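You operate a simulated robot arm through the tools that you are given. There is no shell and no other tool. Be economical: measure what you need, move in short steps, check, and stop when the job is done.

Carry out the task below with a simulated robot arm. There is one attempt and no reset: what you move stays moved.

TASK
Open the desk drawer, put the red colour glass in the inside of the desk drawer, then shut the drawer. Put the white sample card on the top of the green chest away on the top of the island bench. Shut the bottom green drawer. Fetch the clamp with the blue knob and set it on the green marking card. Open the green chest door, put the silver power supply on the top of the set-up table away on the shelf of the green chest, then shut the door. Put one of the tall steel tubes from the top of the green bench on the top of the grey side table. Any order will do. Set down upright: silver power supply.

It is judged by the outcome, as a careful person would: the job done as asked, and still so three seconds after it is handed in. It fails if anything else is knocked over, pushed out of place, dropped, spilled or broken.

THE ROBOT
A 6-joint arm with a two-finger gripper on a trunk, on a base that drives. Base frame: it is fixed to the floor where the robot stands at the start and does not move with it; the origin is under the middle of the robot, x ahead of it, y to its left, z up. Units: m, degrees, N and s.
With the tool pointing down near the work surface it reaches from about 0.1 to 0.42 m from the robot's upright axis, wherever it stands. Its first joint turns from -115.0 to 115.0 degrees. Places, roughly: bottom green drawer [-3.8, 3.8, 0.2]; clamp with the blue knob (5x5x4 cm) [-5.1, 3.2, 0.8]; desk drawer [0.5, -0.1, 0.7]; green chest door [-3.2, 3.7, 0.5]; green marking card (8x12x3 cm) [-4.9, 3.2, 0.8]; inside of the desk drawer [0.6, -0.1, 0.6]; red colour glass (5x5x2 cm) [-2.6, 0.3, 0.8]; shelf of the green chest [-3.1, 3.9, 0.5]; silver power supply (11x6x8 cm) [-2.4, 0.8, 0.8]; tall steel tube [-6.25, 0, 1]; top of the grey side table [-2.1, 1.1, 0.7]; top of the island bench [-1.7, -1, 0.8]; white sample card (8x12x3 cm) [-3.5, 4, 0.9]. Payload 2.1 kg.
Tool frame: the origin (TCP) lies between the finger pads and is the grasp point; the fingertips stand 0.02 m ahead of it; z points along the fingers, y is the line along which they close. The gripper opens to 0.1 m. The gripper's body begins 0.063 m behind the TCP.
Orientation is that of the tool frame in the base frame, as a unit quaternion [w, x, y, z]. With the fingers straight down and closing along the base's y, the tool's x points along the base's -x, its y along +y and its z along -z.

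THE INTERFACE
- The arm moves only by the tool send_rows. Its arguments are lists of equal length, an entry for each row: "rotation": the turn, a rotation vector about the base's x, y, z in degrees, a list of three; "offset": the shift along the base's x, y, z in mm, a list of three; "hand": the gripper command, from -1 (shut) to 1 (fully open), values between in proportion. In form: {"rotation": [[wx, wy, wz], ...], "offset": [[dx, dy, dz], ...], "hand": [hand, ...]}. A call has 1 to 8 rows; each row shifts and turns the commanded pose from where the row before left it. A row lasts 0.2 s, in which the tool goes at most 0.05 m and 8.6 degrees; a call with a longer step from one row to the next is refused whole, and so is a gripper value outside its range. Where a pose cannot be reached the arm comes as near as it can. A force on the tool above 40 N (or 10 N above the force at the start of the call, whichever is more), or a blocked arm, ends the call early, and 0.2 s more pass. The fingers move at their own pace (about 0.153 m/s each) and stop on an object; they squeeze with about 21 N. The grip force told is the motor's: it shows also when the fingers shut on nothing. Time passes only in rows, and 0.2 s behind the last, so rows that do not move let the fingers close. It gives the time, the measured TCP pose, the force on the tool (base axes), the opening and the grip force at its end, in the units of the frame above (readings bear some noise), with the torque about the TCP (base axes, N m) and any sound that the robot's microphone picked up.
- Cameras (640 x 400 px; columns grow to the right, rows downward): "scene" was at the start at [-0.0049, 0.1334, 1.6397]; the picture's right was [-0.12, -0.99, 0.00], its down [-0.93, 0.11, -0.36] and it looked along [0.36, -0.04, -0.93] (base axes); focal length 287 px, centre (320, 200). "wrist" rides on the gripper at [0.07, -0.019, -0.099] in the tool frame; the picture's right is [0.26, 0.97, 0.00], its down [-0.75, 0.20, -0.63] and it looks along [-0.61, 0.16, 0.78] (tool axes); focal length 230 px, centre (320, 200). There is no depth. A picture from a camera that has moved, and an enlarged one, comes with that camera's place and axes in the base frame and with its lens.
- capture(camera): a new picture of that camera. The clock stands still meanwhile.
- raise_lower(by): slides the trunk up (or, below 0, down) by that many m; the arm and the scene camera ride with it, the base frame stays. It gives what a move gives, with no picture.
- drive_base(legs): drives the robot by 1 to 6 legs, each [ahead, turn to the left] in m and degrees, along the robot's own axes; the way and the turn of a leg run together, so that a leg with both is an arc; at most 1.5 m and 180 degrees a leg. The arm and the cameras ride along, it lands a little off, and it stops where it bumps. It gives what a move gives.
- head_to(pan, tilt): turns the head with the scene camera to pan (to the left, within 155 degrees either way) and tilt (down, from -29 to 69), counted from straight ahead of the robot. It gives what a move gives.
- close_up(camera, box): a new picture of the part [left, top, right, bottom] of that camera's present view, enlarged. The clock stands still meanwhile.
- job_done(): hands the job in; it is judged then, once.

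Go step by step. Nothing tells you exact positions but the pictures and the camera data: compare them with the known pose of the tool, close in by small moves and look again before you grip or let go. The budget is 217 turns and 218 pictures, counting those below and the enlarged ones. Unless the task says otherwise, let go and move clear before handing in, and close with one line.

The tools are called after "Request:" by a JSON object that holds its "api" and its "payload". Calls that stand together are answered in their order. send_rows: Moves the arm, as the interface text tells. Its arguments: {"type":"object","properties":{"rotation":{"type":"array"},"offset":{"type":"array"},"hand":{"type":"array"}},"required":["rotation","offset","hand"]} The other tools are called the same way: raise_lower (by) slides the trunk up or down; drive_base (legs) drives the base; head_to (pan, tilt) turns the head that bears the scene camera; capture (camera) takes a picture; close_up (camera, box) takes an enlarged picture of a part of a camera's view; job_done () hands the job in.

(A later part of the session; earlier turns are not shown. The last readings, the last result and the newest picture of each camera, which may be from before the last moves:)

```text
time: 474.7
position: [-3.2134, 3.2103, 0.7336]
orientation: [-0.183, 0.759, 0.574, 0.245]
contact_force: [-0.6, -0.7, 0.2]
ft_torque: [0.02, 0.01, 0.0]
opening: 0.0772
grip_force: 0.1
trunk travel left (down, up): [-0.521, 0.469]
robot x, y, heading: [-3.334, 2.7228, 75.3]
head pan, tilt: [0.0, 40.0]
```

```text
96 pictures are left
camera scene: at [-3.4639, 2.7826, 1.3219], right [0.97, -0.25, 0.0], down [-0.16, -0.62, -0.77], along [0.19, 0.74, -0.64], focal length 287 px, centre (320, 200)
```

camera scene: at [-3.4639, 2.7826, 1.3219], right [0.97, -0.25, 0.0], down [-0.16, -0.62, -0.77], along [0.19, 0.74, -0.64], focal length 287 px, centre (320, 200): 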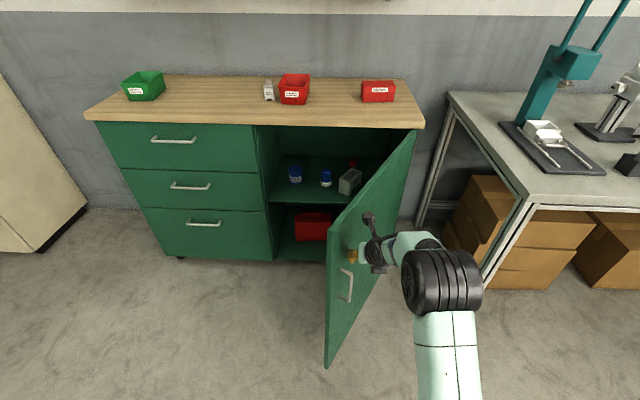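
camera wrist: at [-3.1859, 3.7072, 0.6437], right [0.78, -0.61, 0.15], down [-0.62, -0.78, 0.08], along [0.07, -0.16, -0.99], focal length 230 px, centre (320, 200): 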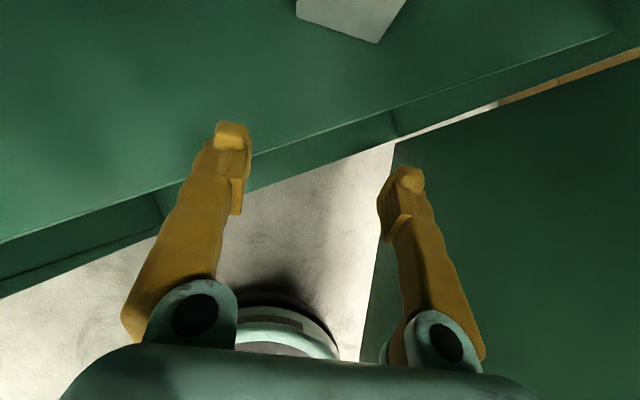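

The tool is on the door's outer side. I push it closed along its arc.

Request:
{"api": "send_rows", "payload": {"rotation": [[0, 0, 0], [0, 0, 0], [0, 0, 0], [0, 0, 0], [0, 0, 0], [0, 0, 0], [0, 0, 0], [0, 0, 0]], "offset": [[-10, 6, 0], [-18, 14, 0], [-18, 16, 0], [-18, 16, 0], [-18, 17, 0], [-17, 18, 0], [-16, 19, 0], [-15, 20, 0]], "hand": [-1, -1, -1, -1, -1, -1, -1, -1]}}

Request:
{"api": "capture", "payload": {"camera": "scene"}}

```text
time: 476.5
position: [-3.3348, 3.3224, 0.7353]
orientation: [-0.183, 0.759, 0.575, 0.244]
contact_force: [-0.8, 0.4, -0.2]
ft_torque: [0.01, 0.0, 0.0]
opening: 0.0
grip_force: 21.3
out of reach, approached as far as the arm can: row 8
trunk travel left (down, up): [-0.521, 0.469]
robot x, y, heading: [-3.3338, 2.7232, 75.2]
head pan, tilt: [0.0, 40.0]
```

```text
95 pictures are left
camera scene: at [-3.4638, 2.7822, 1.3219], right [0.97, -0.25, 0.0], down [-0.16, -0.62, -0.77], along [0.19, 0.74, -0.64], focal length 287 px, centre (320, 200)
```

scene: 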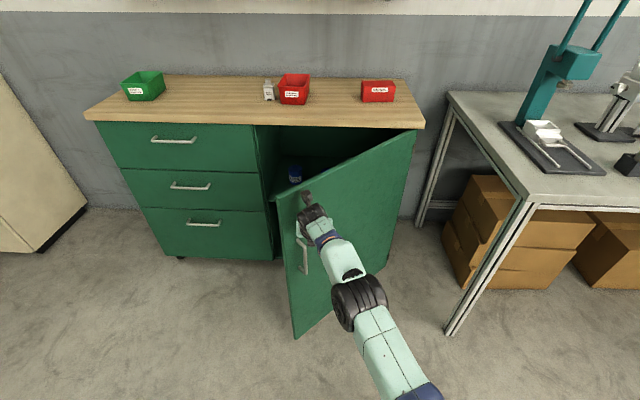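

The door closes nicely. I drive forward to push it shut.

Request:
{"api": "drive_base", "payload": {"legs": [[0.28, 0]]}}

Request:
{"api": "capture", "payload": {"camera": "scene"}}

```text
time: 478.4
position: [-3.2606, 3.5893, 0.7348]
orientation: [-0.182, 0.761, 0.573, 0.245]
contact_force: [-0.3, -0.3, 0.0]
ft_torque: [0.03, -0.01, 0.02]
opening: 0.0
grip_force: 21.3
trunk travel left (down, up): [-0.521, 0.469]
robot x, y, heading: [-3.2608, 2.9894, 75.0]
head pan, tilt: [0.0, 40.0]
```

```text
94 pictures are left
camera scene: at [-3.3928, 3.0508, 1.3218], right [0.97, -0.26, 0.0], down [-0.17, -0.62, -0.77], along [0.2, 0.74, -0.64], focal length 287 px, centre (320, 200)
```

scene: 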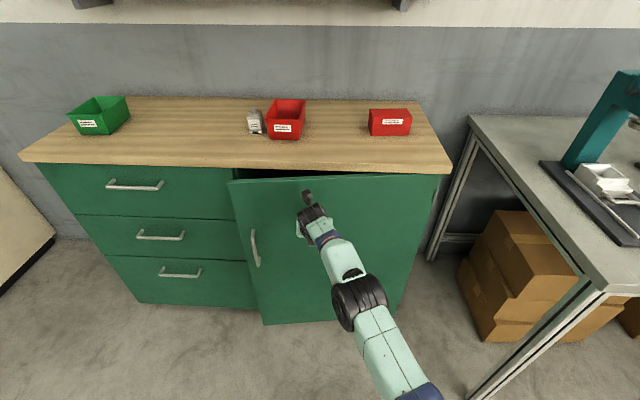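

Request:
{"api": "drive_base", "payload": {"legs": [[0.08, 0]]}}

Request:
{"api": "drive_base", "payload": {"legs": [[0.04, 0]]}}

Request:
{"api": "capture", "payload": {"camera": "scene"}}

```text
time: 479.5
position: [-3.2384, 3.6654, 0.7355]
orientation: [-0.181, 0.761, 0.572, 0.245]
contact_force: [0.4, 0.2, 0.4]
ft_torque: [-0.01, 0.01, -0.02]
opening: 0.0
grip_force: 21.0
trunk travel left (down, up): [-0.521, 0.469]
robot x, y, heading: [-3.2442, 3.0642, 74.8]
head pan, tilt: [0.0, 40.0]
```

```text
time: 480.3
position: [-3.236, 3.6803, 0.7388]
orientation: [-0.181, 0.762, 0.572, 0.243]
contact_force: [-1.3, -25.6, 4.4]
ft_torque: [4.0, -0.06, 0.35]
opening: 0.0
grip_force: 21.2
trunk travel left (down, up): [-0.521, 0.469]
robot x, y, heading: [-3.2364, 3.0838, 74.9]
head pan, tilt: [0.0, 40.0]
stopped in leg 1: the force on the tool passed its limit at 242 N (the readings are from after the stop); the commanded pose is now the measured one
```

```text
93 pictures are left
camera scene: at [-3.3666, 3.1383, 1.3224], right [0.97, -0.26, 0.0], down [-0.17, -0.61, -0.77], along [0.2, 0.74, -0.64], focal length 287 px, centre (320, 200)
```

scene: 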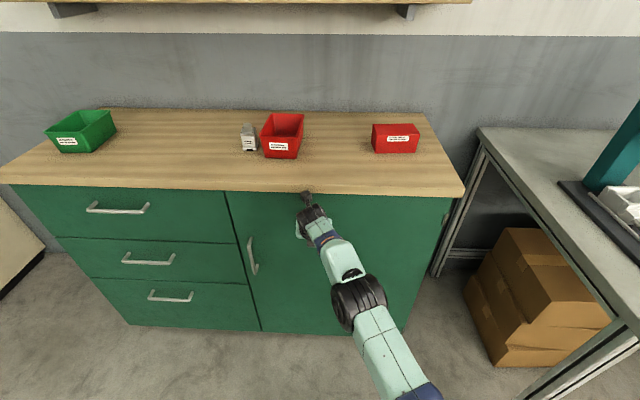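

The door looks shut. I back off and inspect.

Request:
{"api": "drive_base", "payload": {"legs": [[-0.35, 0]]}}

Request:
{"api": "close_up", "payload": {"camera": "scene", "box": [120, 60, 480, 285]}}

```text
time: 482.6
position: [-3.325, 3.3377, 0.7329]
orientation: [-0.178, 0.764, 0.571, 0.242]
contact_force: [-0.7, -0.6, 0.4]
ft_torque: [0.01, 0.02, 0.01]
opening: 0.0002
grip_force: 21.7
trunk travel left (down, up): [-0.521, 0.469]
robot x, y, heading: [-3.3315, 2.7371, 74.5]
head pan, tilt: [0.0, 40.0]
```

```text
1.78 times, centred on (300, 172) of scene
camera zoom: at [-3.4603, 2.8022, 1.3219], right [0.96, -0.27, 0.0], down [-0.17, -0.62, -0.77], along [0.2, 0.74, -0.64], focal length 511 px, centre (356, 249)
```

zoom: 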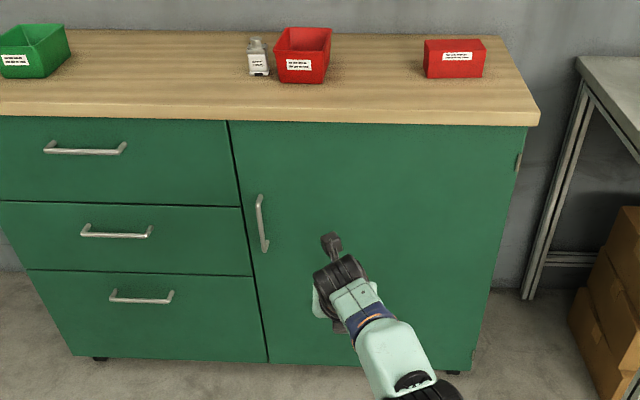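

Door is shut. Next, the clamp: the small white table lies straight down the room. I raise the arm, turn and drive closer.

Request:
{"api": "raise_lower", "payload": {"by": 0.33}}

Request:
{"api": "drive_base", "payload": {"legs": [[-0.1, 0], [0, 88], [0.75, 0]]}}

Request:
{"api": "head_to", "payload": {"pan": 0, "tilt": 35}}

Request:
{"api": "capture", "payload": {"camera": "scene"}}

```text
time: 485.9
position: [-3.3259, 3.3387, 1.0636]
orientation: [-0.177, 0.765, 0.571, 0.242]
contact_force: [0.3, -0.2, 0.7]
ft_torque: [-0.01, 0.0, 0.01]
opening: 0.0001
grip_force: 21.3
trunk travel left (down, up): [-0.851, 0.139]
robot x, y, heading: [-3.3313, 2.7447, 74.7]
head pan, tilt: [0.0, 40.0]
```

```text
time: 494.5
position: [-4.6713, 2.8396, 1.0644]
orientation: [-0.296, 0.133, 0.945, 0.044]
contact_force: [0.8, 0.0, -1.4]
ft_torque: [0.01, -0.02, 0.01]
opening: 0.0
grip_force: 20.8
trunk travel left (down, up): [-0.851, 0.139]
robot x, y, heading: [-4.075, 2.8405, 165.1]
head pan, tilt: [0.0, 40.0]
```

```text
time: 495.1
position: [-4.671, 2.8388, 1.0631]
orientation: [-0.297, 0.133, 0.945, 0.045]
contact_force: [0.7, -0.3, -0.3]
ft_torque: [0.01, 0.05, 0.0]
opening: 0.0
grip_force: 21.3
trunk travel left (down, up): [-0.851, 0.139]
robot x, y, heading: [-4.0748, 2.8408, 165.3]
head pan, tilt: [0.0, 35.0]
```

```text
91 pictures are left
camera scene: at [-4.1376, 2.7107, 1.6594], right [0.26, 0.97, 0.0], down [0.56, -0.15, -0.82], along [-0.79, 0.21, -0.57], focal length 287 px, centre (320, 200)
```

scene: 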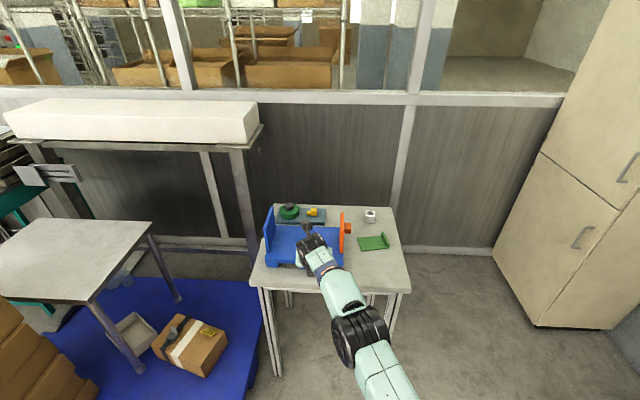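

Request:
{"api": "close_up", "payload": {"camera": "scene", "box": [240, 190, 420, 302]}}

Request:
{"api": "capture", "payload": {"camera": "wrist"}}

```text
3.56 times, centred on (330, 246) of scene
camera zoom: at [-4.1376, 2.7107, 1.6594], right [0.26, 0.97, 0.0], down [0.56, -0.15, -0.82], along [-0.79, 0.21, -0.57], focal length 1021 px, centre (284, 36)
```

zoom: 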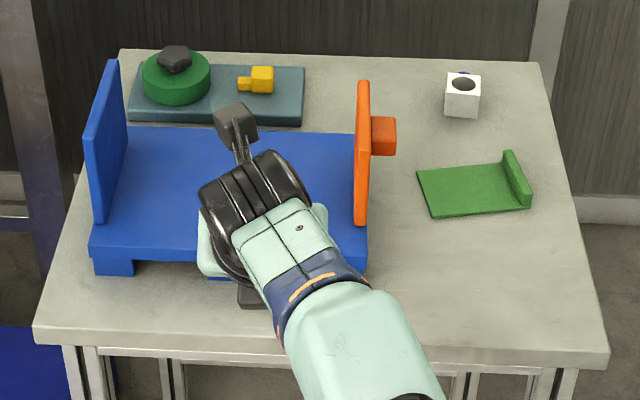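

```text
89 pictures are left
camera wrist: at [-4.6765, 2.8205, 1.183], right [0.06, 0.99, 0.15], down [0.99, -0.08, 0.09], along [0.1, 0.15, -0.98], focal length 230 px, centre (320, 200)
```

wrist: 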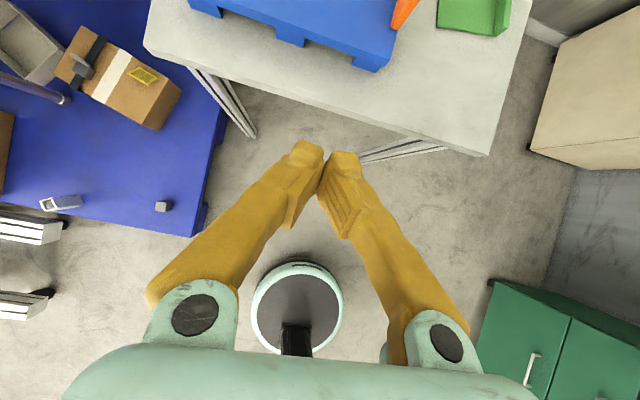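

The clamp (white block, blue knob behind) and the green card are near the table's right side, so I'll work from that side. I reverse around to stand there facing the table.

Request:
{"api": "drive_base", "payload": {"legs": [[0, 101], [-0.68, 0], [0, 76]]}}

Request:
{"api": "drive_base", "payload": {"legs": [[-0.84, 0], [0, -90]]}}

Request:
{"api": "head_to", "payload": {"pan": 0, "tilt": 50}}

Request:
{"api": "capture", "payload": {"camera": "scene"}}

Request:
{"api": "capture", "payload": {"camera": "wrist"}}

```text
time: 506.4
position: [-3.4397, 3.4847, 1.0632]
orientation: [0.05, 0.942, -0.149, 0.296]
contact_force: [0.8, 0.2, 0.1]
ft_torque: [-0.02, 0.0, -0.02]
opening: 0.0001
grip_force: 20.7
trunk travel left (down, up): [-0.851, 0.139]
robot x, y, heading: [-4.0388, 3.5077, -16.6]
head pan, tilt: [0.0, 35.0]
```

```text
time: 514.7
position: [-4.863, 3.1603, 1.0624]
orientation: [-0.246, -0.555, 0.776, -0.172]
contact_force: [0.3, -0.4, -0.3]
ft_torque: [-0.05, 0.03, -0.01]
opening: 0.0
grip_force: 21.0
trunk travel left (down, up): [-0.851, 0.139]
robot x, y, heading: [-4.8326, 3.7583, -108.0]
head pan, tilt: [0.0, 35.0]
```

```text
time: 515.4
position: [-4.8624, 3.1597, 1.0634]
orientation: [-0.246, -0.554, 0.776, -0.172]
contact_force: [-0.3, -0.8, -0.2]
ft_torque: [-0.01, 0.01, 0.02]
opening: 0.0001
grip_force: 21.1
trunk travel left (down, up): [-0.851, 0.139]
robot x, y, heading: [-4.83, 3.7559, -107.8]
head pan, tilt: [0.0, 50.0]
```

```text
88 pictures are left
camera scene: at [-4.7043, 3.6976, 1.6377], right [-0.95, 0.31, 0.0], down [0.23, 0.73, -0.64], along [-0.2, -0.61, -0.77], focal length 287 px, centre (320, 200)
```

scene: 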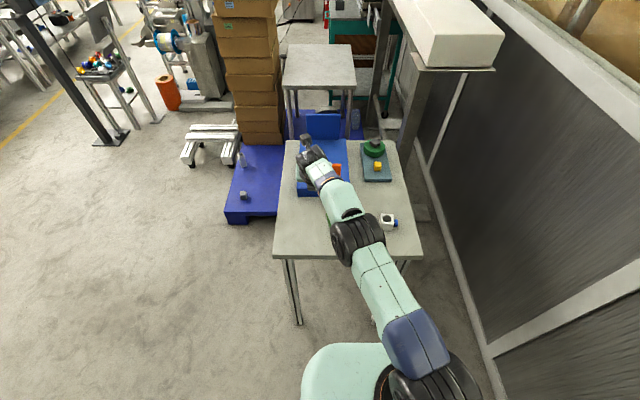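

```text
87 pictures are left
camera wrist: at [-4.8443, 3.1531, 1.1831], right [-0.98, 0.12, 0.15], down [0.13, 0.99, 0.09], along [-0.14, 0.11, -0.98], focal length 230 px, centre (320, 200)
```

wrist: 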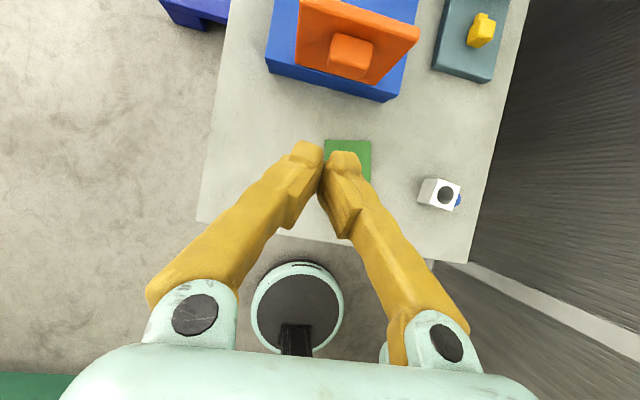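

Request:
{"api": "close_up", "payload": {"camera": "wrist", "box": [380, 140, 520, 228]}}

Request:
{"api": "close_up", "payload": {"camera": "scene", "box": [340, 180, 440, 242]}}

```text
4.55 times, centred on (450, 184) of wrist
camera zoom: at [-4.8443, 3.1531, 1.1831], right [-0.98, 0.12, 0.15], down [0.13, 0.99, 0.09], along [-0.14, 0.11, -0.98], focal length 1046 px, centre (-271, 273)
```

zoom: 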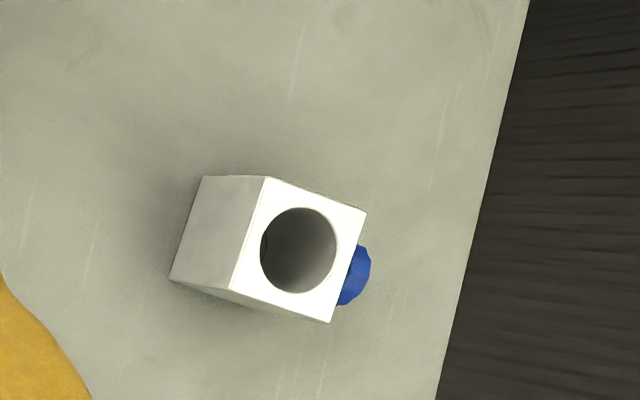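

```text
6.40 times, centred on (390, 211) of scene
camera zoom: at [-4.7043, 3.6976, 1.6377], right [-0.95, 0.31, 0.0], down [0.23, 0.73, -0.64], along [-0.2, -0.61, -0.77], focal length 1838 px, centre (-128, 130)
```

zoom: 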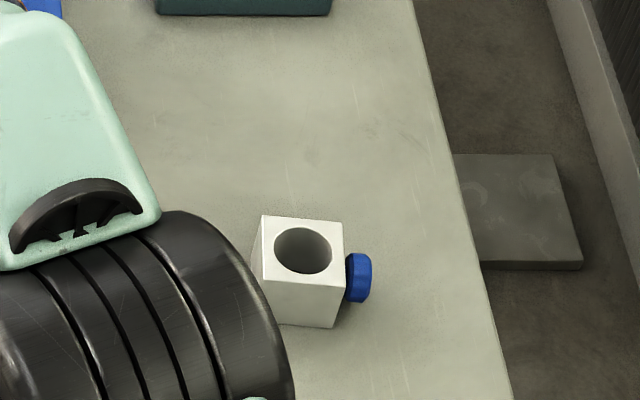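

The block is about 4.3 cm with the knob on the far-right side; top at z ≈ 0.83. I'll grip along the knob axis. I bring the tool over it and step the base closer.

Request:
{"api": "send_rows", "payload": {"rotation": [[0, 0, -3.5], [0, 0, -3.5], [0, 0, 0], [0, 0, 0], [0, 0, 0], [0, 0, 0], [0, 0, 0]], "offset": [[-31, 24, 0], [-31, 24, 0], [-31, 24, 0], [-31, 24, 0], [-31, 24, 0], [-30, 25, 0], [-30, 25, 0]], "hand": [0.7, 0.7, 0.7, 0.7, 0.7, 0.7, 0.7]}}

Request:
{"api": "drive_base", "payload": {"legs": [[0.12, 0]]}}

Request:
{"api": "raise_lower", "payload": {"by": -0.12}}

Request:
{"api": "capture", "payload": {"camera": "wrist"}}

```text
time: 517.0
position: [-5.0513, 3.3229, 1.0548]
orientation: [-0.271, -0.501, 0.807, -0.155]
contact_force: [0.2, -0.3, 0.8]
ft_torque: [0.0, -0.01, 0.0]
opening: 0.0851
grip_force: 0.0
out of reach, approached as far as the arm can: row 6, 7
trunk travel left (down, up): [-0.851, 0.139]
robot x, y, heading: [-4.8321, 3.7572, -107.7]
head pan, tilt: [0.0, 50.0]
```

```text
time: 518.3
position: [-5.0869, 3.2112, 1.0555]
orientation: [-0.272, -0.501, 0.806, -0.157]
contact_force: [0.9, 1.6, 0.8]
ft_torque: [-0.02, 0.0, 0.0]
opening: 0.0846
grip_force: 0.1
trunk travel left (down, up): [-0.851, 0.139]
robot x, y, heading: [-4.8657, 3.6415, -107.6]
head pan, tilt: [0.0, 50.0]
```

```text
time: 519.8
position: [-5.088, 3.2082, 0.9345]
orientation: [-0.271, -0.501, 0.807, -0.155]
contact_force: [0.1, -0.1, 0.8]
ft_torque: [0.03, -0.01, -0.01]
opening: 0.0849
grip_force: 0.1
trunk travel left (down, up): [-0.731, 0.259]
robot x, y, heading: [-4.8687, 3.6427, -108.0]
head pan, tilt: [0.0, 50.0]
```

```text
84 pictures are left
camera wrist: at [-5.0668, 3.2008, 1.054], right [-0.95, 0.25, 0.17], down [0.26, 0.96, 0.07], along [-0.15, 0.11, -0.98], focal length 230 px, centre (320, 200)
```

wrist: 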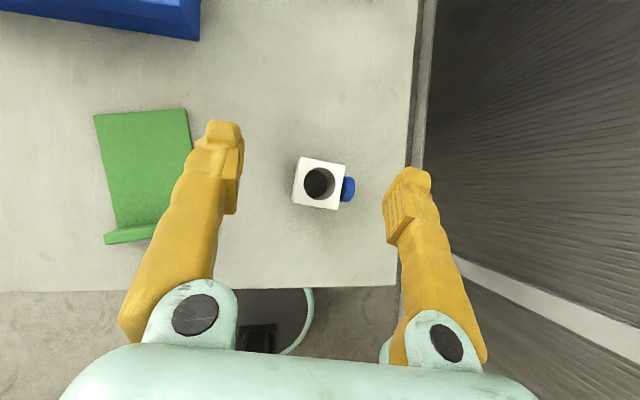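

Request:
{"api": "drive_base", "payload": {"legs": [[0, -3.2]]}}

Request:
{"api": "raise_lower", "payload": {"by": -0.08}}

Request:
{"api": "capture", "payload": {"camera": "wrist"}}

```text
time: 520.6
position: [-5.1114, 3.2204, 0.9356]
orientation: [-0.275, -0.48, 0.82, -0.148]
contact_force: [0.2, 0.2, -0.4]
ft_torque: [-0.03, -0.03, -0.01]
opening: 0.0849
grip_force: 0.1
trunk travel left (down, up): [-0.731, 0.259]
robot x, y, heading: [-4.8673, 3.6464, -110.8]
head pan, tilt: [0.0, 50.0]
```

```text
time: 521.8
position: [-5.1112, 3.2203, 0.8547]
orientation: [-0.275, -0.479, 0.821, -0.148]
contact_force: [1.1, -0.5, -1.0]
ft_torque: [0.01, -0.02, 0.02]
opening: 0.085
grip_force: 0.1
trunk travel left (down, up): [-0.651, 0.339]
robot x, y, heading: [-4.8674, 3.6403, -110.8]
head pan, tilt: [0.0, 50.0]
```

```text
83 pictures are left
camera wrist: at [-5.0909, 3.2124, 0.9739], right [-0.94, 0.3, 0.17], down [0.31, 0.95, 0.07], along [-0.14, 0.12, -0.98], focal length 230 px, centre (320, 200)
```

wrist: 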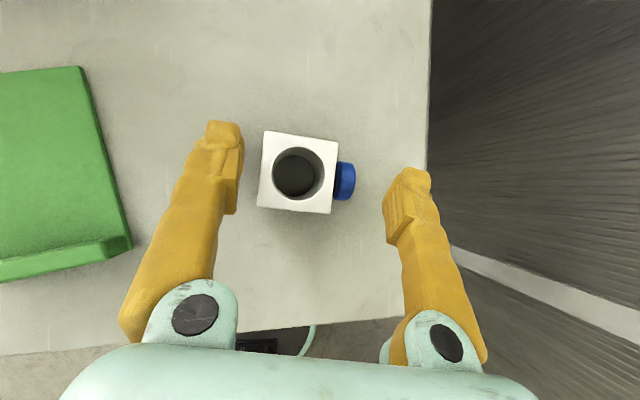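

Request:
{"api": "raise_lower", "payload": {"by": -0.038}}

Request:
{"api": "send_rows", "payload": {"rotation": [[0, 0, 0], [0, 0, 0], [0, 0, 0], [0, 0, 0]], "offset": [[0, 0, 0], [0, 0, 0], [0, 0, 0], [0, 0, 0]], "hand": [0.2, -0.2, -1, -1]}}

Request:
{"api": "capture", "payload": {"camera": "wrist"}}

```text
time: 522.6
position: [-5.1112, 3.221, 0.8213]
orientation: [-0.279, -0.477, 0.82, -0.152]
contact_force: [-4.4, -4.0, 26.7]
ft_torque: [-0.76, -1.09, -0.31]
opening: 0.0857
grip_force: 0.7
trunk travel left (down, up): [-0.613, 0.377]
robot x, y, heading: [-4.8701, 3.6432, -111.0]
head pan, tilt: [0.0, 50.0]
```

```text
time: 523.1
position: [-5.1054, 3.2162, 0.8225]
orientation: [-0.285, -0.478, 0.816, -0.156]
contact_force: [9.8, -1.0, 25.6]
ft_torque: [-0.54, -0.88, 0.1]
opening: 0.0605
grip_force: 15.5
trunk travel left (down, up): [-0.613, 0.377]
robot x, y, heading: [-4.8707, 3.6446, -110.7]
head pan, tilt: [0.0, 50.0]
stopped in row 2: the force on the tool passed its limit at 46 N (the readings are from after the stop); the commanded pose is now the measured one
```

```text
82 pictures are left
camera wrist: at [-5.0838, 3.2119, 0.942], right [-0.94, 0.3, 0.18], down [0.31, 0.95, 0.04], along [-0.16, 0.09, -0.98], focal length 230 px, centre (320, 200)
```

wrist: 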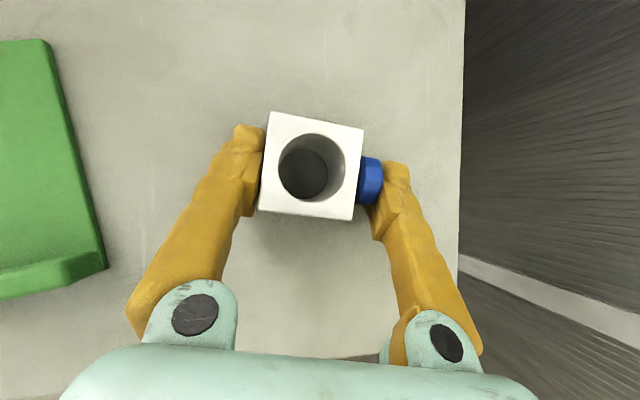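

Fingertips touch the table; the clamp is between the fingers. I complete the grip and lift slightly.

Request:
{"api": "send_rows", "payload": {"rotation": [[0, 0, 0], [0, 0, 0], [0, 0, 0]], "offset": [[0, 0, 2], [0, 0, 0], [0, 0, 0]], "hand": [-1, -1, -1]}}

Request:
{"api": "raise_lower", "payload": {"by": 0.03}}

Request:
{"api": "raise_lower", "payload": {"by": 0.05}}

Request:
{"api": "capture", "payload": {"camera": "wrist"}}

```text
time: 523.9
position: [-5.1091, 3.2199, 0.8221]
orientation: [-0.28, -0.479, 0.818, -0.153]
contact_force: [-3.1, 4.2, 13.1]
ft_torque: [-0.21, 0.11, -0.12]
opening: 0.0598
grip_force: 21.2
trunk travel left (down, up): [-0.613, 0.377]
robot x, y, heading: [-4.8696, 3.6405, -110.9]
head pan, tilt: [0.0, 50.0]
```

```text
time: 524.6
position: [-5.1102, 3.216, 0.8498]
orientation: [-0.279, -0.479, 0.818, -0.152]
contact_force: [0.0, -0.5, -0.9]
ft_torque: [0.06, 0.0, -0.06]
opening: 0.0597
grip_force: 21.1
trunk travel left (down, up): [-0.643, 0.347]
robot x, y, heading: [-4.8661, 3.6408, -110.5]
head pan, tilt: [0.0, 50.0]
```

```text
time: 525.5
position: [-5.1102, 3.2168, 0.902]
orientation: [-0.278, -0.48, 0.818, -0.152]
contact_force: [0.7, -0.4, -1.3]
ft_torque: [0.02, 0.01, 0.0]
opening: 0.0597
grip_force: 20.8
trunk travel left (down, up): [-0.693, 0.297]
robot x, y, heading: [-4.8699, 3.6432, -110.6]
head pan, tilt: [0.0, 50.0]
```

```text
81 pictures are left
camera wrist: at [-5.089, 3.2096, 1.0205], right [-0.94, 0.3, 0.17], down [0.31, 0.95, 0.05], along [-0.15, 0.1, -0.98], focal length 230 px, centre (320, 200)
```

wrist: 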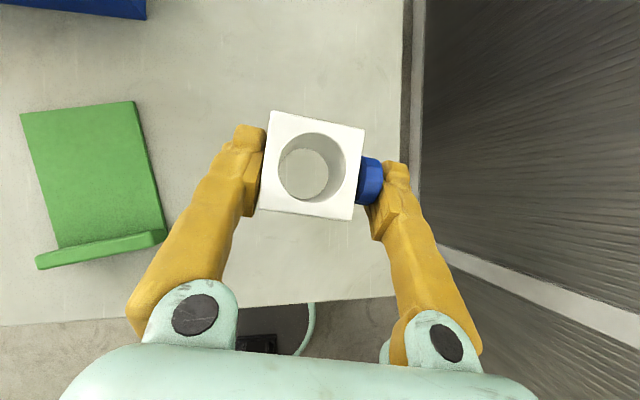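

The clamp is held. I carry it over to the flat part of the green card.

Request:
{"api": "send_rows", "payload": {"rotation": [[0, 0, 0], [0, 0, 0], [0, 0, 0], [0, 0, 0], [0, 0, 0], [0, 0, 0]], "offset": [[20, -7, 0], [30, -10, 0], [35, -12, 0], [35, -12, 0], [33, -11, 0], [0, 0, 0]], "hand": [-1, -1, -1, -1, -1, -1]}}

Request:
{"api": "capture", "payload": {"camera": "wrist"}}

```text
time: 527.0
position: [-4.9664, 3.1702, 0.9038]
orientation: [-0.28, -0.479, 0.818, -0.152]
contact_force: [0.1, 0.5, -1.4]
ft_torque: [-0.01, 0.0, 0.0]
opening: 0.0594
grip_force: 21.1
out of reach, approached as far as the arm can: row 1
trunk travel left (down, up): [-0.693, 0.297]
robot x, y, heading: [-4.8708, 3.6457, -111.0]
head pan, tilt: [0.0, 50.0]
```

```text
80 pictures are left
camera wrist: at [-4.9459, 3.1626, 1.0222], right [-0.94, 0.3, 0.17], down [0.31, 0.95, 0.05], along [-0.15, 0.1, -0.98], focal length 230 px, centre (320, 200)
```

wrist: 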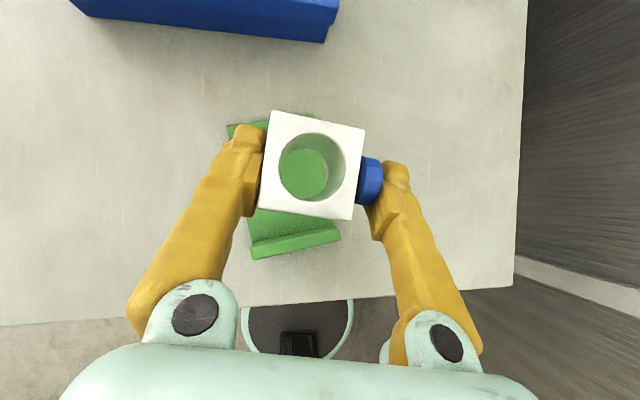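

Nearly over the card's centre; I correct 1 cm and lower.

Request:
{"api": "send_rows", "payload": {"rotation": [[0, 0, 0], [0, 0, 0]], "offset": [[10, -6, 0], [0, 0, 0]], "hand": [-1, -1]}}

Request:
{"api": "raise_lower", "payload": {"by": -0.055}}

Request:
{"api": "raise_lower", "payload": {"by": -0.012}}

Request:
{"api": "capture", "payload": {"camera": "wrist"}}

```text
time: 527.5
position: [-4.9562, 3.1643, 0.9017]
orientation: [-0.279, -0.48, 0.818, -0.152]
contact_force: [0.0, 0.0, -1.7]
ft_torque: [0.01, 0.0, -0.03]
opening: 0.0595
grip_force: 20.7
trunk travel left (down, up): [-0.693, 0.297]
robot x, y, heading: [-4.8697, 3.6424, -110.8]
head pan, tilt: [0.0, 50.0]
```

```text
time: 528.5
position: [-4.9565, 3.1636, 0.8459]
orientation: [-0.278, -0.48, 0.818, -0.153]
contact_force: [0.6, -0.4, -0.7]
ft_torque: [-0.02, -0.01, -0.02]
opening: 0.0595
grip_force: 21.5
trunk travel left (down, up): [-0.638, 0.352]
robot x, y, heading: [-4.8689, 3.6397, -111.1]
head pan, tilt: [0.0, 50.0]
```

```text
time: 529.1
position: [-4.9564, 3.1647, 0.8342]
orientation: [-0.28, -0.479, 0.818, -0.153]
contact_force: [-0.6, 0.1, -1.1]
ft_torque: [-0.01, 0.01, -0.01]
opening: 0.0595
grip_force: 20.4
trunk travel left (down, up): [-0.626, 0.364]
robot x, y, heading: [-4.8686, 3.6418, -111.0]
head pan, tilt: [0.0, 50.0]
```

```text
79 pictures are left
camera wrist: at [-4.9352, 3.1568, 0.9538], right [-0.94, 0.3, 0.17], down [0.31, 0.95, 0.05], along [-0.15, 0.1, -0.98], focal length 230 px, centre (320, 200)
```

wrist: 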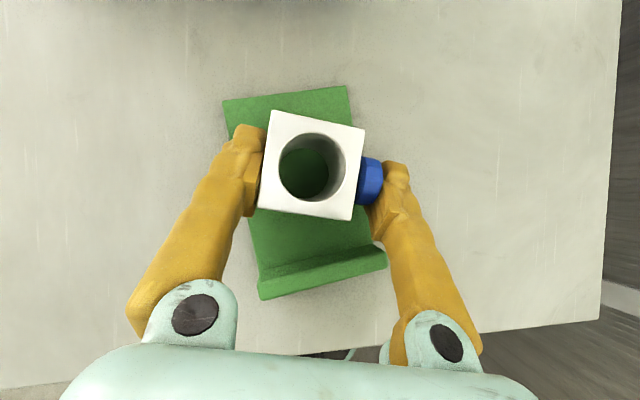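

Well centred on the card. I finish the descent to contact.

Request:
{"api": "raise_lower", "payload": {"by": -0.006}}

Request:
{"api": "raise_lower", "payload": {"by": -0.004}}

```text
time: 529.7
position: [-4.9548, 3.1647, 0.8277]
orientation: [-0.28, -0.479, 0.818, -0.153]
contact_force: [0.2, 0.1, -1.4]
ft_torque: [0.03, 0.0, 0.03]
opening: 0.0594
grip_force: 20.5
trunk travel left (down, up): [-0.62, 0.37]
robot x, y, heading: [-4.8697, 3.6412, -110.7]
head pan, tilt: [0.0, 50.0]
```

```text
time: 530.2
position: [-4.9561, 3.1638, 0.8277]
orientation: [-0.281, -0.479, 0.817, -0.154]
contact_force: [-1.5, -4.6, 18.1]
ft_torque: [-0.35, 0.02, 0.08]
opening: 0.0595
grip_force: 21.1
trunk travel left (down, up): [-0.616, 0.374]
robot x, y, heading: [-4.8699, 3.6408, -110.8]
head pan, tilt: [0.0, 50.0]
```

Contact with the card. I release and rise straight up.

Request:
{"api": "send_rows", "payload": {"rotation": [[0, 0, 0], [0, 0, 0], [0, 0, 0]], "offset": [[0, 0, 1], [0, 0, 0], [0, 0, 0]], "hand": [0.4, 0.7, 0.7]}}

Request:
{"api": "raise_lower", "payload": {"by": 0.12}}

Request:
{"api": "capture", "payload": {"camera": "wrist"}}

```text
time: 531.0
position: [-4.9556, 3.1652, 0.8267]
orientation: [-0.279, -0.48, 0.818, -0.153]
contact_force: [-1.7, 2.2, 6.8]
ft_torque: [-0.11, -0.23, 0.06]
opening: 0.0837
grip_force: 0.1
trunk travel left (down, up): [-0.616, 0.374]
robot x, y, heading: [-4.8698, 3.6438, -110.8]
head pan, tilt: [0.0, 50.0]
```

```text
time: 532.5
position: [-4.9563, 3.1647, 0.9449]
orientation: [-0.279, -0.479, 0.818, -0.152]
contact_force: [-0.2, 0.0, -0.5]
ft_torque: [-0.01, -0.04, -0.02]
opening: 0.085
grip_force: 0.1
trunk travel left (down, up): [-0.736, 0.254]
robot x, y, heading: [-4.8671, 3.6425, -110.9]
head pan, tilt: [0.0, 50.0]
```

```text
78 pictures are left
camera wrist: at [-4.9357, 3.1569, 1.0651], right [-0.94, 0.3, 0.17], down [0.31, 0.95, 0.05], along [-0.15, 0.1, -0.98], focal length 230 px, centre (320, 200)
```

wrist: 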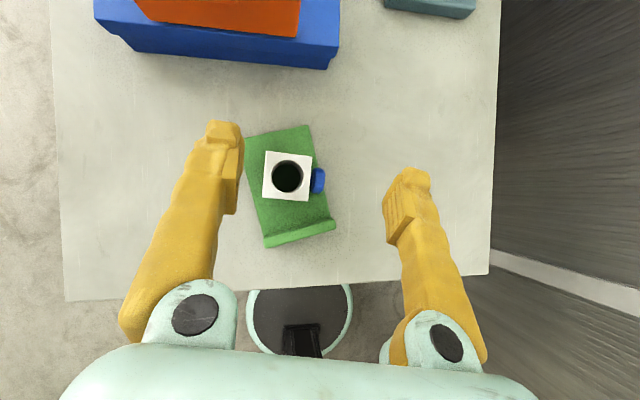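

The clamp sits on the green card. Now the steel tube: I raise the arm and drive to the aisle, then down it to look at the green bench.

Request:
{"api": "raise_lower", "payload": {"by": 0.12}}

Request:
{"api": "drive_base", "payload": {"legs": [[-0.1, 0], [0, 93.2], [1.25, 0], [0, -26.4], [1.5, 0], [0, -63.5]]}}

Request:
{"api": "drive_base", "payload": {"legs": [[1.5, 0], [0.9, 0]]}}

Request:
{"api": "head_to", "payload": {"pan": -60, "tilt": 20}}

Request:
{"api": "capture", "payload": {"camera": "scene"}}

```text
time: 534.0
position: [-4.9565, 3.163, 1.0661]
orientation: [-0.28, -0.479, 0.818, -0.152]
contact_force: [0.0, -1.2, 0.1]
ft_torque: [0.04, 0.03, -0.02]
opening: 0.085
grip_force: 0.0
trunk travel left (down, up): [-0.856, 0.134]
robot x, y, heading: [-4.8738, 3.6413, -110.8]
head pan, tilt: [0.0, 50.0]
```

```text
time: 556.3
position: [-2.6128, 1.85, 1.0658]
orientation: [-0.276, -0.495, 0.808, -0.158]
contact_force: [0.5, 0.3, -0.9]
ft_torque: [-0.02, 0.01, -0.03]
opening: 0.0853
grip_force: 0.0
trunk travel left (down, up): [-0.856, 0.134]
robot x, y, heading: [-2.543, 2.3352, -108.6]
head pan, tilt: [0.0, 50.0]
```

```text
time: 568.2
position: [-3.3911, -0.4533, 1.0656]
orientation: [-0.277, -0.493, 0.81, -0.158]
contact_force: [-0.7, -0.5, -0.1]
ft_torque: [-0.03, 0.0, -0.05]
opening: 0.0849
grip_force: 0.0
trunk travel left (down, up): [-0.856, 0.134]
robot x, y, heading: [-3.3214, 0.0279, -108.7]
head pan, tilt: [0.0, 50.0]
```

```text
time: 569.5
position: [-3.3911, -0.4533, 1.0648]
orientation: [-0.277, -0.492, 0.81, -0.157]
contact_force: [-0.1, 0.5, 0.8]
ft_torque: [0.01, 0.02, 0.0]
opening: 0.0849
grip_force: 0.0
trunk travel left (down, up): [-0.856, 0.134]
robot x, y, heading: [-3.3197, 0.0254, -109.1]
head pan, tilt: [-60.0, 20.0]
```

```text
77 pictures are left
camera scene: at [-3.259, 0.0205, 1.6883], right [-0.19, 0.98, 0.0], down [0.34, 0.07, -0.94], along [-0.92, -0.18, -0.34], focal length 287 px, centre (320, 200)
```

scene: 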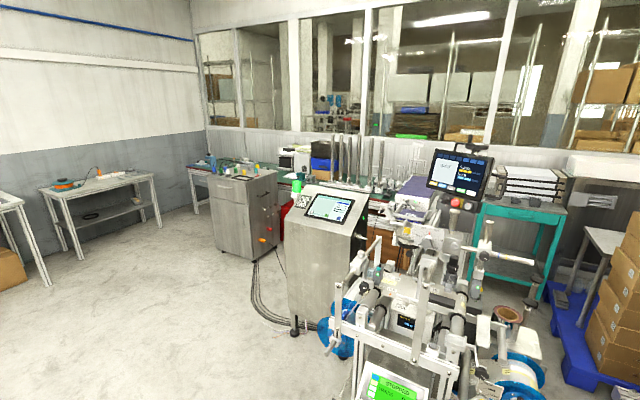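

The tubes stand on the bench behind the console. I go round to the left of the console for a closer look.

Request:
{"api": "drive_base", "payload": {"legs": [[1.3, 0], [0, -88.5], [0.75, 0]]}}

Request:
{"api": "head_to", "payload": {"pan": -10, "tilt": 25}}

Request:
{"api": "capture", "payload": {"camera": "scene"}}

```text
time: 583.4
position: [-4.9406, -1.0391, 1.0653]
orientation: [-0.311, 0.177, 0.931, 0.069]
contact_force: [0.1, 0.1, 0.2]
ft_torque: [-0.03, 0.0, 0.02]
opening: 0.085
grip_force: 0.1
trunk travel left (down, up): [-0.856, 0.134]
robot x, y, heading: [-4.4531, -1.0577, 167.5]
head pan, tilt: [-60.0, 20.0]
```

```text
time: 584.5
position: [-4.9407, -1.0389, 1.0665]
orientation: [-0.31, 0.176, 0.932, 0.068]
contact_force: [0.0, 0.3, 0.2]
ft_torque: [0.02, -0.03, 0.02]
opening: 0.085
grip_force: 0.1
trunk travel left (down, up): [-0.856, 0.134]
robot x, y, heading: [-4.4529, -1.061, 167.2]
head pan, tilt: [-10.0, 25.0]
```

```text
76 pictures are left
camera scene: at [-4.5124, -1.1753, 1.6802], right [0.39, 0.92, 0.0], down [0.39, -0.16, -0.91], along [-0.83, 0.35, -0.42], focal length 287 px, centre (320, 200)
```

scene: 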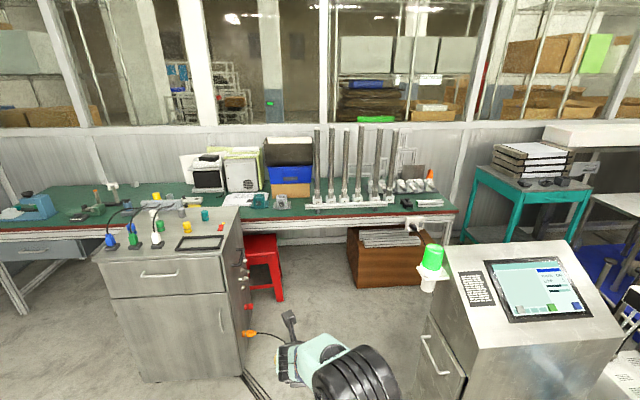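

Request:
{"api": "close_up", "payload": {"camera": "scene", "box": [280, 100, 460, 220]}}

```text
3.33 times, centred on (370, 160) of scene
camera zoom: at [-4.5124, -1.1753, 1.6802], right [0.39, 0.92, 0.0], down [0.39, -0.16, -0.91], along [-0.83, 0.35, -0.42], focal length 958 px, centre (153, 333)
```

zoom: 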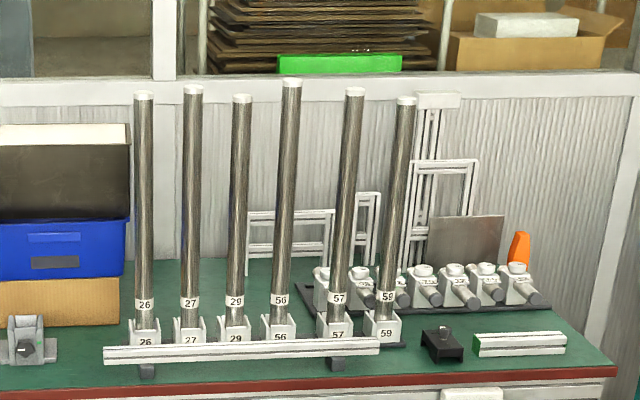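

Six tall tubes stand in cups behind a rail, about 10 cm apart, z ≈ 0.82–1.33. I'll take tube 27 with a level gripper near its middle; first I level the tool here.

Request:
{"api": "send_rows", "payload": {"rotation": [[3.25, 7.64, 0], [3.25, 7.64, 0], [3.25, 7.64, 0], [3.25, 7.64, 0], [3.25, 7.64, 0], [3.25, 7.64, 0], [1.2, 2.9, 0], [0, 0, 5.6]], "offset": [[0, 0, 0], [0, 0, 0], [0, 0, 0], [0, 0, 0], [0, 0, 0], [0, 0, 0], [0, 0, 0], [0, 0, 0]], "hand": [0.4, 0.4, 0.4, 0.4, 0.4, 0.4, 0.4, 0.4]}}

Request:
{"api": "drive_base", "payload": {"legs": [[0, -11], [0.95, 0], [0, 6.3]]}}

Request:
{"api": "head_to", "payload": {"pan": 0, "tilt": 20}}

Request:
{"api": "capture", "payload": {"camera": "scene"}}

Request:
{"api": "capture", "payload": {"camera": "wrist"}}

```text
time: 586.3
position: [-4.9883, -1.0616, 1.0824]
orientation: [-0.697, 0.097, 0.7, 0.12]
contact_force: [1.0, -0.7, 0.2]
ft_torque: [-0.02, 0.06, -0.05]
opening: 0.0701
grip_force: 0.0
out of reach, approached as far as the arm can: row 5, 6, 7, 8
trunk travel left (down, up): [-0.856, 0.134]
robot x, y, heading: [-4.4542, -1.0604, 167.1]
head pan, tilt: [-10.0, 25.0]
```

```text
time: 592.6
position: [-5.8581, -0.6364, 1.0828]
orientation: [-0.691, 0.123, 0.696, 0.148]
contact_force: [-0.1, -0.4, 0.5]
ft_torque: [-0.02, -0.03, -0.05]
opening: 0.0698
grip_force: 0.0
trunk travel left (down, up): [-0.856, 0.134]
robot x, y, heading: [-5.3263, -0.6779, 162.7]
head pan, tilt: [-10.0, 25.0]
```

```text
time: 593.3
position: [-5.8567, -0.6377, 1.0828]
orientation: [-0.692, 0.125, 0.696, 0.147]
contact_force: [-0.1, 0.9, -0.5]
ft_torque: [-0.02, 0.01, 0.01]
opening: 0.0699
grip_force: 0.0
trunk travel left (down, up): [-0.856, 0.134]
robot x, y, heading: [-5.3255, -0.682, 162.4]
head pan, tilt: [0.0, 20.0]
```

```text
74 pictures are left
camera scene: at [-5.3992, -0.8031, 1.6882], right [0.3, 0.95, 0.0], down [0.33, -0.1, -0.94], along [-0.9, 0.28, -0.34], focal length 287 px, centre (320, 200)
```

scene: 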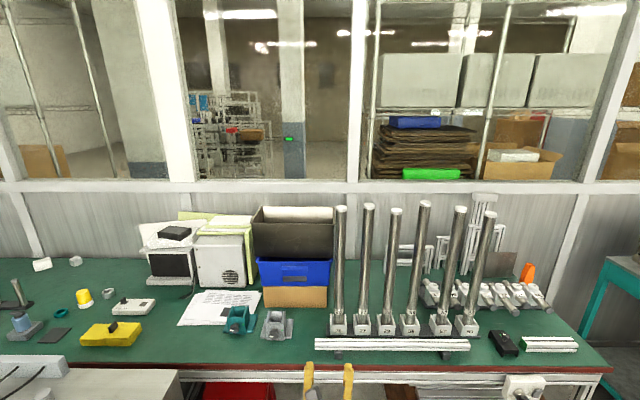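

```text
73 pictures are left
camera wrist: at [-5.773, -0.6945, 1.1506], right [0.36, 0.89, 0.29], down [0.67, -0.03, -0.74], along [-0.65, 0.46, -0.6], focal length 230 px, centre (320, 200)
```

wrist: 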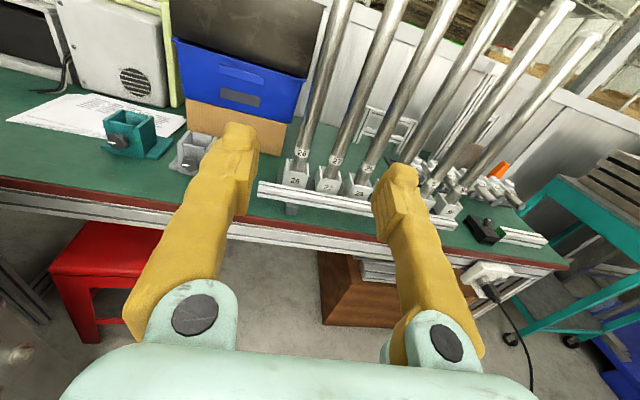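

Tube 27 is at about (-6.211, -0.380). I turn slightly and approach in two steps.

Request:
{"api": "drive_base", "payload": {"legs": [[0, -8.5], [0.28, 0]]}}

Request:
{"api": "capture", "payload": {"camera": "wrist"}}

Request:
{"api": "capture", "payload": {"camera": "scene"}}

```text
time: 595.9
position: [-6.0944, -0.4358, 1.0824]
orientation: [-0.679, 0.178, 0.684, 0.199]
contact_force: [0.4, 0.7, 0.3]
ft_torque: [0.03, 0.01, 0.01]
opening: 0.0699
grip_force: 0.1
trunk travel left (down, up): [-0.856, 0.134]
robot x, y, heading: [-5.5751, -0.5529, 153.9]
head pan, tilt: [0.0, 20.0]
```

```text
72 pictures are left
camera wrist: at [-6.0187, -0.5058, 1.1511], right [0.49, 0.82, 0.29], down [0.66, -0.13, -0.74], along [-0.57, 0.56, -0.6], focal length 230 px, centre (320, 200)
```

wrist: 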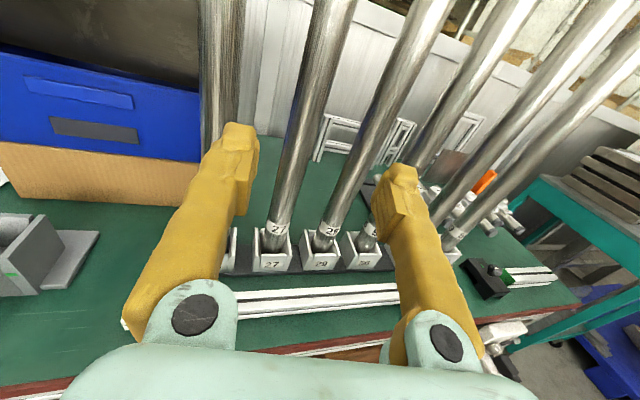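

```text
71 pictures are left
camera scene: at [-5.6649, -0.6697, 1.6884], right [0.44, 0.9, 0.0], down [0.31, -0.15, -0.94], along [-0.84, 0.41, -0.34], focal length 287 px, centre (320, 200)
```

scene: 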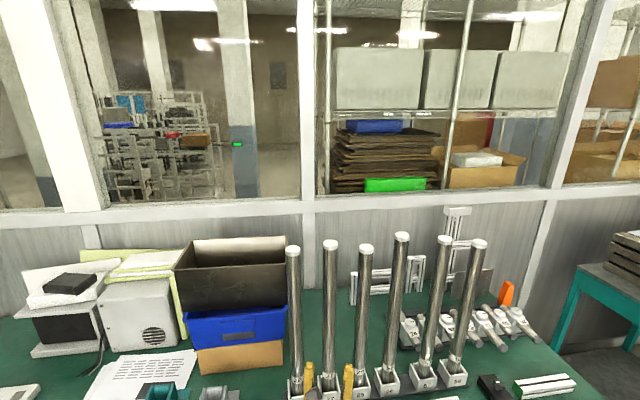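

Aligned on tube 27. I advance the last 14 cm and close.

Request:
{"api": "drive_base", "payload": {"legs": [[0.14, 0]]}}

Request:
{"api": "capture", "payload": {"camera": "wrist"}}

```text
time: 597.2
position: [-6.2191, -0.3727, 1.0829]
orientation: [-0.679, 0.178, 0.684, 0.201]
contact_force: [0.6, -0.6, -1.0]
ft_torque: [0.01, 0.0, -0.02]
opening: 0.07
grip_force: 0.0
trunk travel left (down, up): [-0.856, 0.134]
robot x, y, heading: [-5.7004, -0.4988, 153.7]
head pan, tilt: [0.0, 20.0]
```

```text
70 pictures are left
camera wrist: at [-6.1435, -0.4421, 1.1513], right [0.49, 0.82, 0.29], down [0.65, -0.13, -0.74], along [-0.57, 0.56, -0.6], focal length 230 px, centre (320, 200)
```

wrist: 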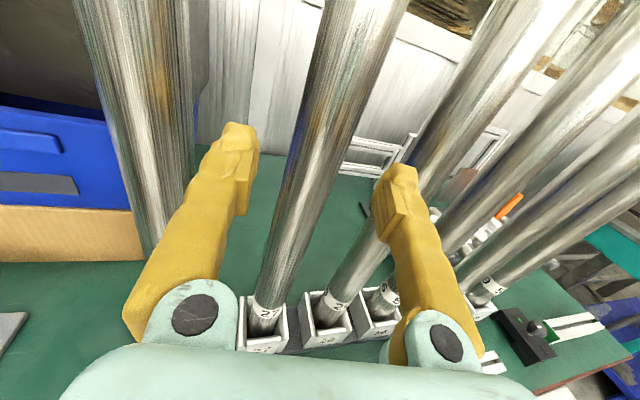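

Request:
{"api": "drive_base", "payload": {"legs": [[0.022, 0]]}}

Request:
{"api": "send_rows", "payload": {"rotation": [[0, 0, 0], [0, 0, 0], [0, 0, 0], [0, 0, 0]], "offset": [[0, 0, 0], [0, 0, 0], [0, 0, 0], [0, 0, 0]], "hand": [0, -1, -1, -1]}}

Request:
{"api": "capture", "payload": {"camera": "wrist"}}

```text
time: 598.0
position: [-6.2356, -0.3629, 1.0843]
orientation: [-0.679, 0.178, 0.683, 0.201]
contact_force: [0.2, 0.3, 0.1]
ft_torque: [0.0, -0.01, 0.02]
opening: 0.0699
grip_force: 0.1
trunk travel left (down, up): [-0.856, 0.134]
robot x, y, heading: [-5.7168, -0.4863, 153.8]
head pan, tilt: [0.0, 20.0]
```

```text
time: 599.0
position: [-6.2383, -0.3632, 1.0832]
orientation: [-0.678, 0.178, 0.684, 0.2]
contact_force: [-0.3, -0.4, -0.3]
ft_torque: [0.02, 0.0, -0.01]
opening: 0.0
grip_force: 20.6
trunk travel left (down, up): [-0.856, 0.134]
robot x, y, heading: [-5.7183, -0.485, 153.8]
head pan, tilt: [0.0, 20.0]
```

```text
69 pictures are left
camera wrist: at [-6.1642, -0.432, 1.1507], right [0.49, 0.82, 0.29], down [0.66, -0.13, -0.74], along [-0.57, 0.56, -0.6], focal length 230 px, centre (320, 200)
```

wrist: 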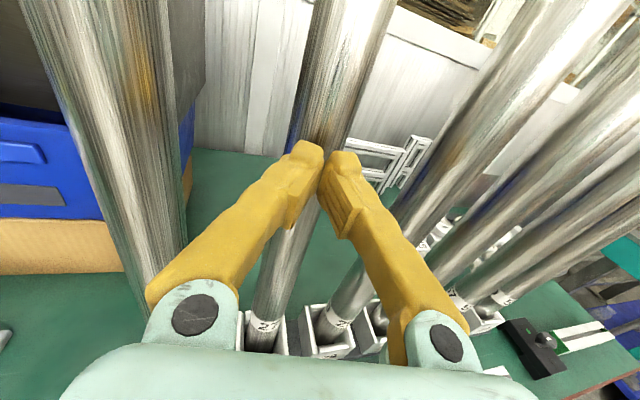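

The tube is about 4 cm farther than judged. I open, advance and close again.

Request:
{"api": "send_rows", "payload": {"rotation": [[0, 0, 0], [0, 0, 0]], "offset": [[0, 0, 0], [0, 0, 0]], "hand": [0.4, 0.4]}}

Request:
{"api": "drive_base", "payload": {"legs": [[0.035, 0]]}}

Request:
{"api": "send_rows", "payload": {"rotation": [[0, 0, 0], [0, 0, 0], [0, 0, 0], [0, 0, 0]], "offset": [[0, 0, 0], [0, 0, 0], [0, 0, 0], [0, 0, 0]], "hand": [0, -1, -1, -1]}}

Request:
{"api": "capture", "payload": {"camera": "wrist"}}

```text
time: 599.6
position: [-6.2388, -0.3627, 1.0831]
orientation: [-0.678, 0.178, 0.684, 0.201]
contact_force: [-0.4, 0.1, -0.3]
ft_torque: [0.02, 0.0, 0.0]
opening: 0.0702
grip_force: 0.0
trunk travel left (down, up): [-0.856, 0.134]
robot x, y, heading: [-5.7202, -0.4889, 153.4]
head pan, tilt: [0.0, 20.0]
```

```text
time: 600.5
position: [-6.2631, -0.3523, 1.0871]
orientation: [-0.681, 0.177, 0.682, 0.2]
contact_force: [-0.3, -0.3, 0.9]
ft_torque: [-0.01, -0.03, 0.0]
opening: 0.07
grip_force: 0.1
trunk travel left (down, up): [-0.856, 0.134]
robot x, y, heading: [-5.7538, -0.4709, 153.8]
head pan, tilt: [0.0, 20.0]
```

```text
time: 601.5
position: [-6.271, -0.3483, 1.0828]
orientation: [-0.678, 0.179, 0.684, 0.2]
contact_force: [0.0, -0.5, 0.5]
ft_torque: [-0.04, -0.05, -0.04]
opening: 0.0391
grip_force: 20.9
trunk travel left (down, up): [-0.856, 0.134]
robot x, y, heading: [-5.7547, -0.4685, 153.5]
head pan, tilt: [0.0, 20.0]
```

```text
68 pictures are left
camera wrist: at [-6.1966, -0.4171, 1.1504], right [0.49, 0.82, 0.29], down [0.66, -0.13, -0.74], along [-0.57, 0.56, -0.6], focal length 230 px, centre (320, 200)
```

wrist: 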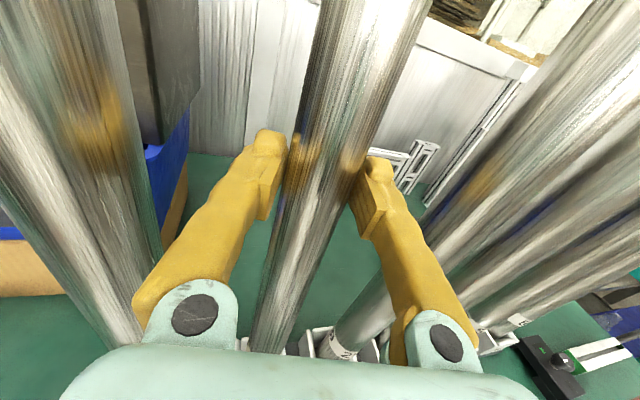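

Gripped at 39 mm. I lift gently out of its cup.

Request:
{"api": "raise_lower", "payload": {"by": 0.03}}

Request:
{"api": "raise_lower", "payload": {"by": 0.1}}

Request:
{"api": "capture", "payload": {"camera": "scene"}}

Request:
{"api": "capture", "payload": {"camera": "wrist"}}

```text
time: 602.2
position: [-6.2715, -0.3485, 1.1129]
orientation: [-0.678, 0.179, 0.684, 0.2]
contact_force: [-0.5, -0.5, -5.1]
ft_torque: [-0.01, -0.04, 0.0]
opening: 0.0388
grip_force: 20.9
trunk travel left (down, up): [-0.886, 0.104]
robot x, y, heading: [-5.75, -0.47, 153.8]
head pan, tilt: [0.0, 20.0]
```

```text
time: 603.5
position: [-6.2714, -0.348, 1.2118]
orientation: [-0.678, 0.177, 0.685, 0.2]
contact_force: [0.5, -0.1, -5.7]
ft_torque: [-0.06, -0.04, 0.02]
opening: 0.0387
grip_force: 21.0
trunk travel left (down, up): [-0.986, 0.004]
robot x, y, heading: [-5.7474, -0.4718, 153.4]
head pan, tilt: [0.0, 20.0]
```

```text
67 pictures are left
camera scene: at [-5.8455, -0.5812, 1.8182], right [0.44, 0.9, 0.0], down [0.31, -0.15, -0.94], along [-0.84, 0.42, -0.34], focal length 287 px, centre (320, 200)
```

scene: 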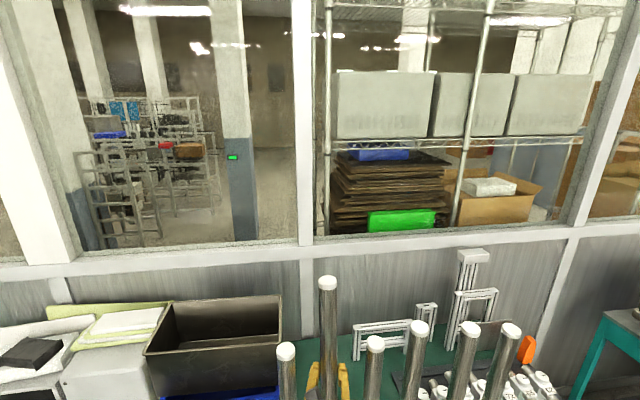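

```text
66 pictures are left
camera wrist: at [-6.1968, -0.4171, 1.2805], right [0.49, 0.82, 0.29], down [0.66, -0.13, -0.74], along [-0.57, 0.56, -0.6], focal length 230 px, centre (320, 200)
```

wrist: 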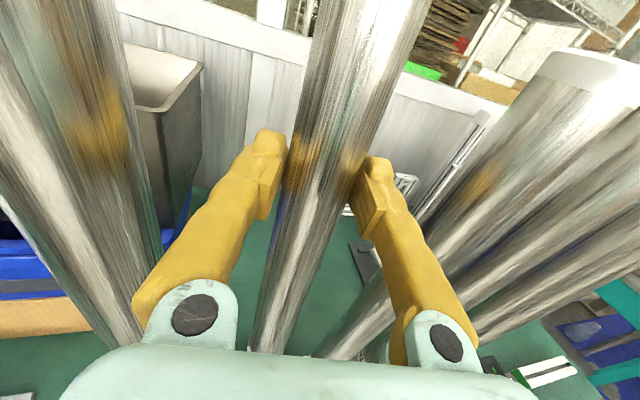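

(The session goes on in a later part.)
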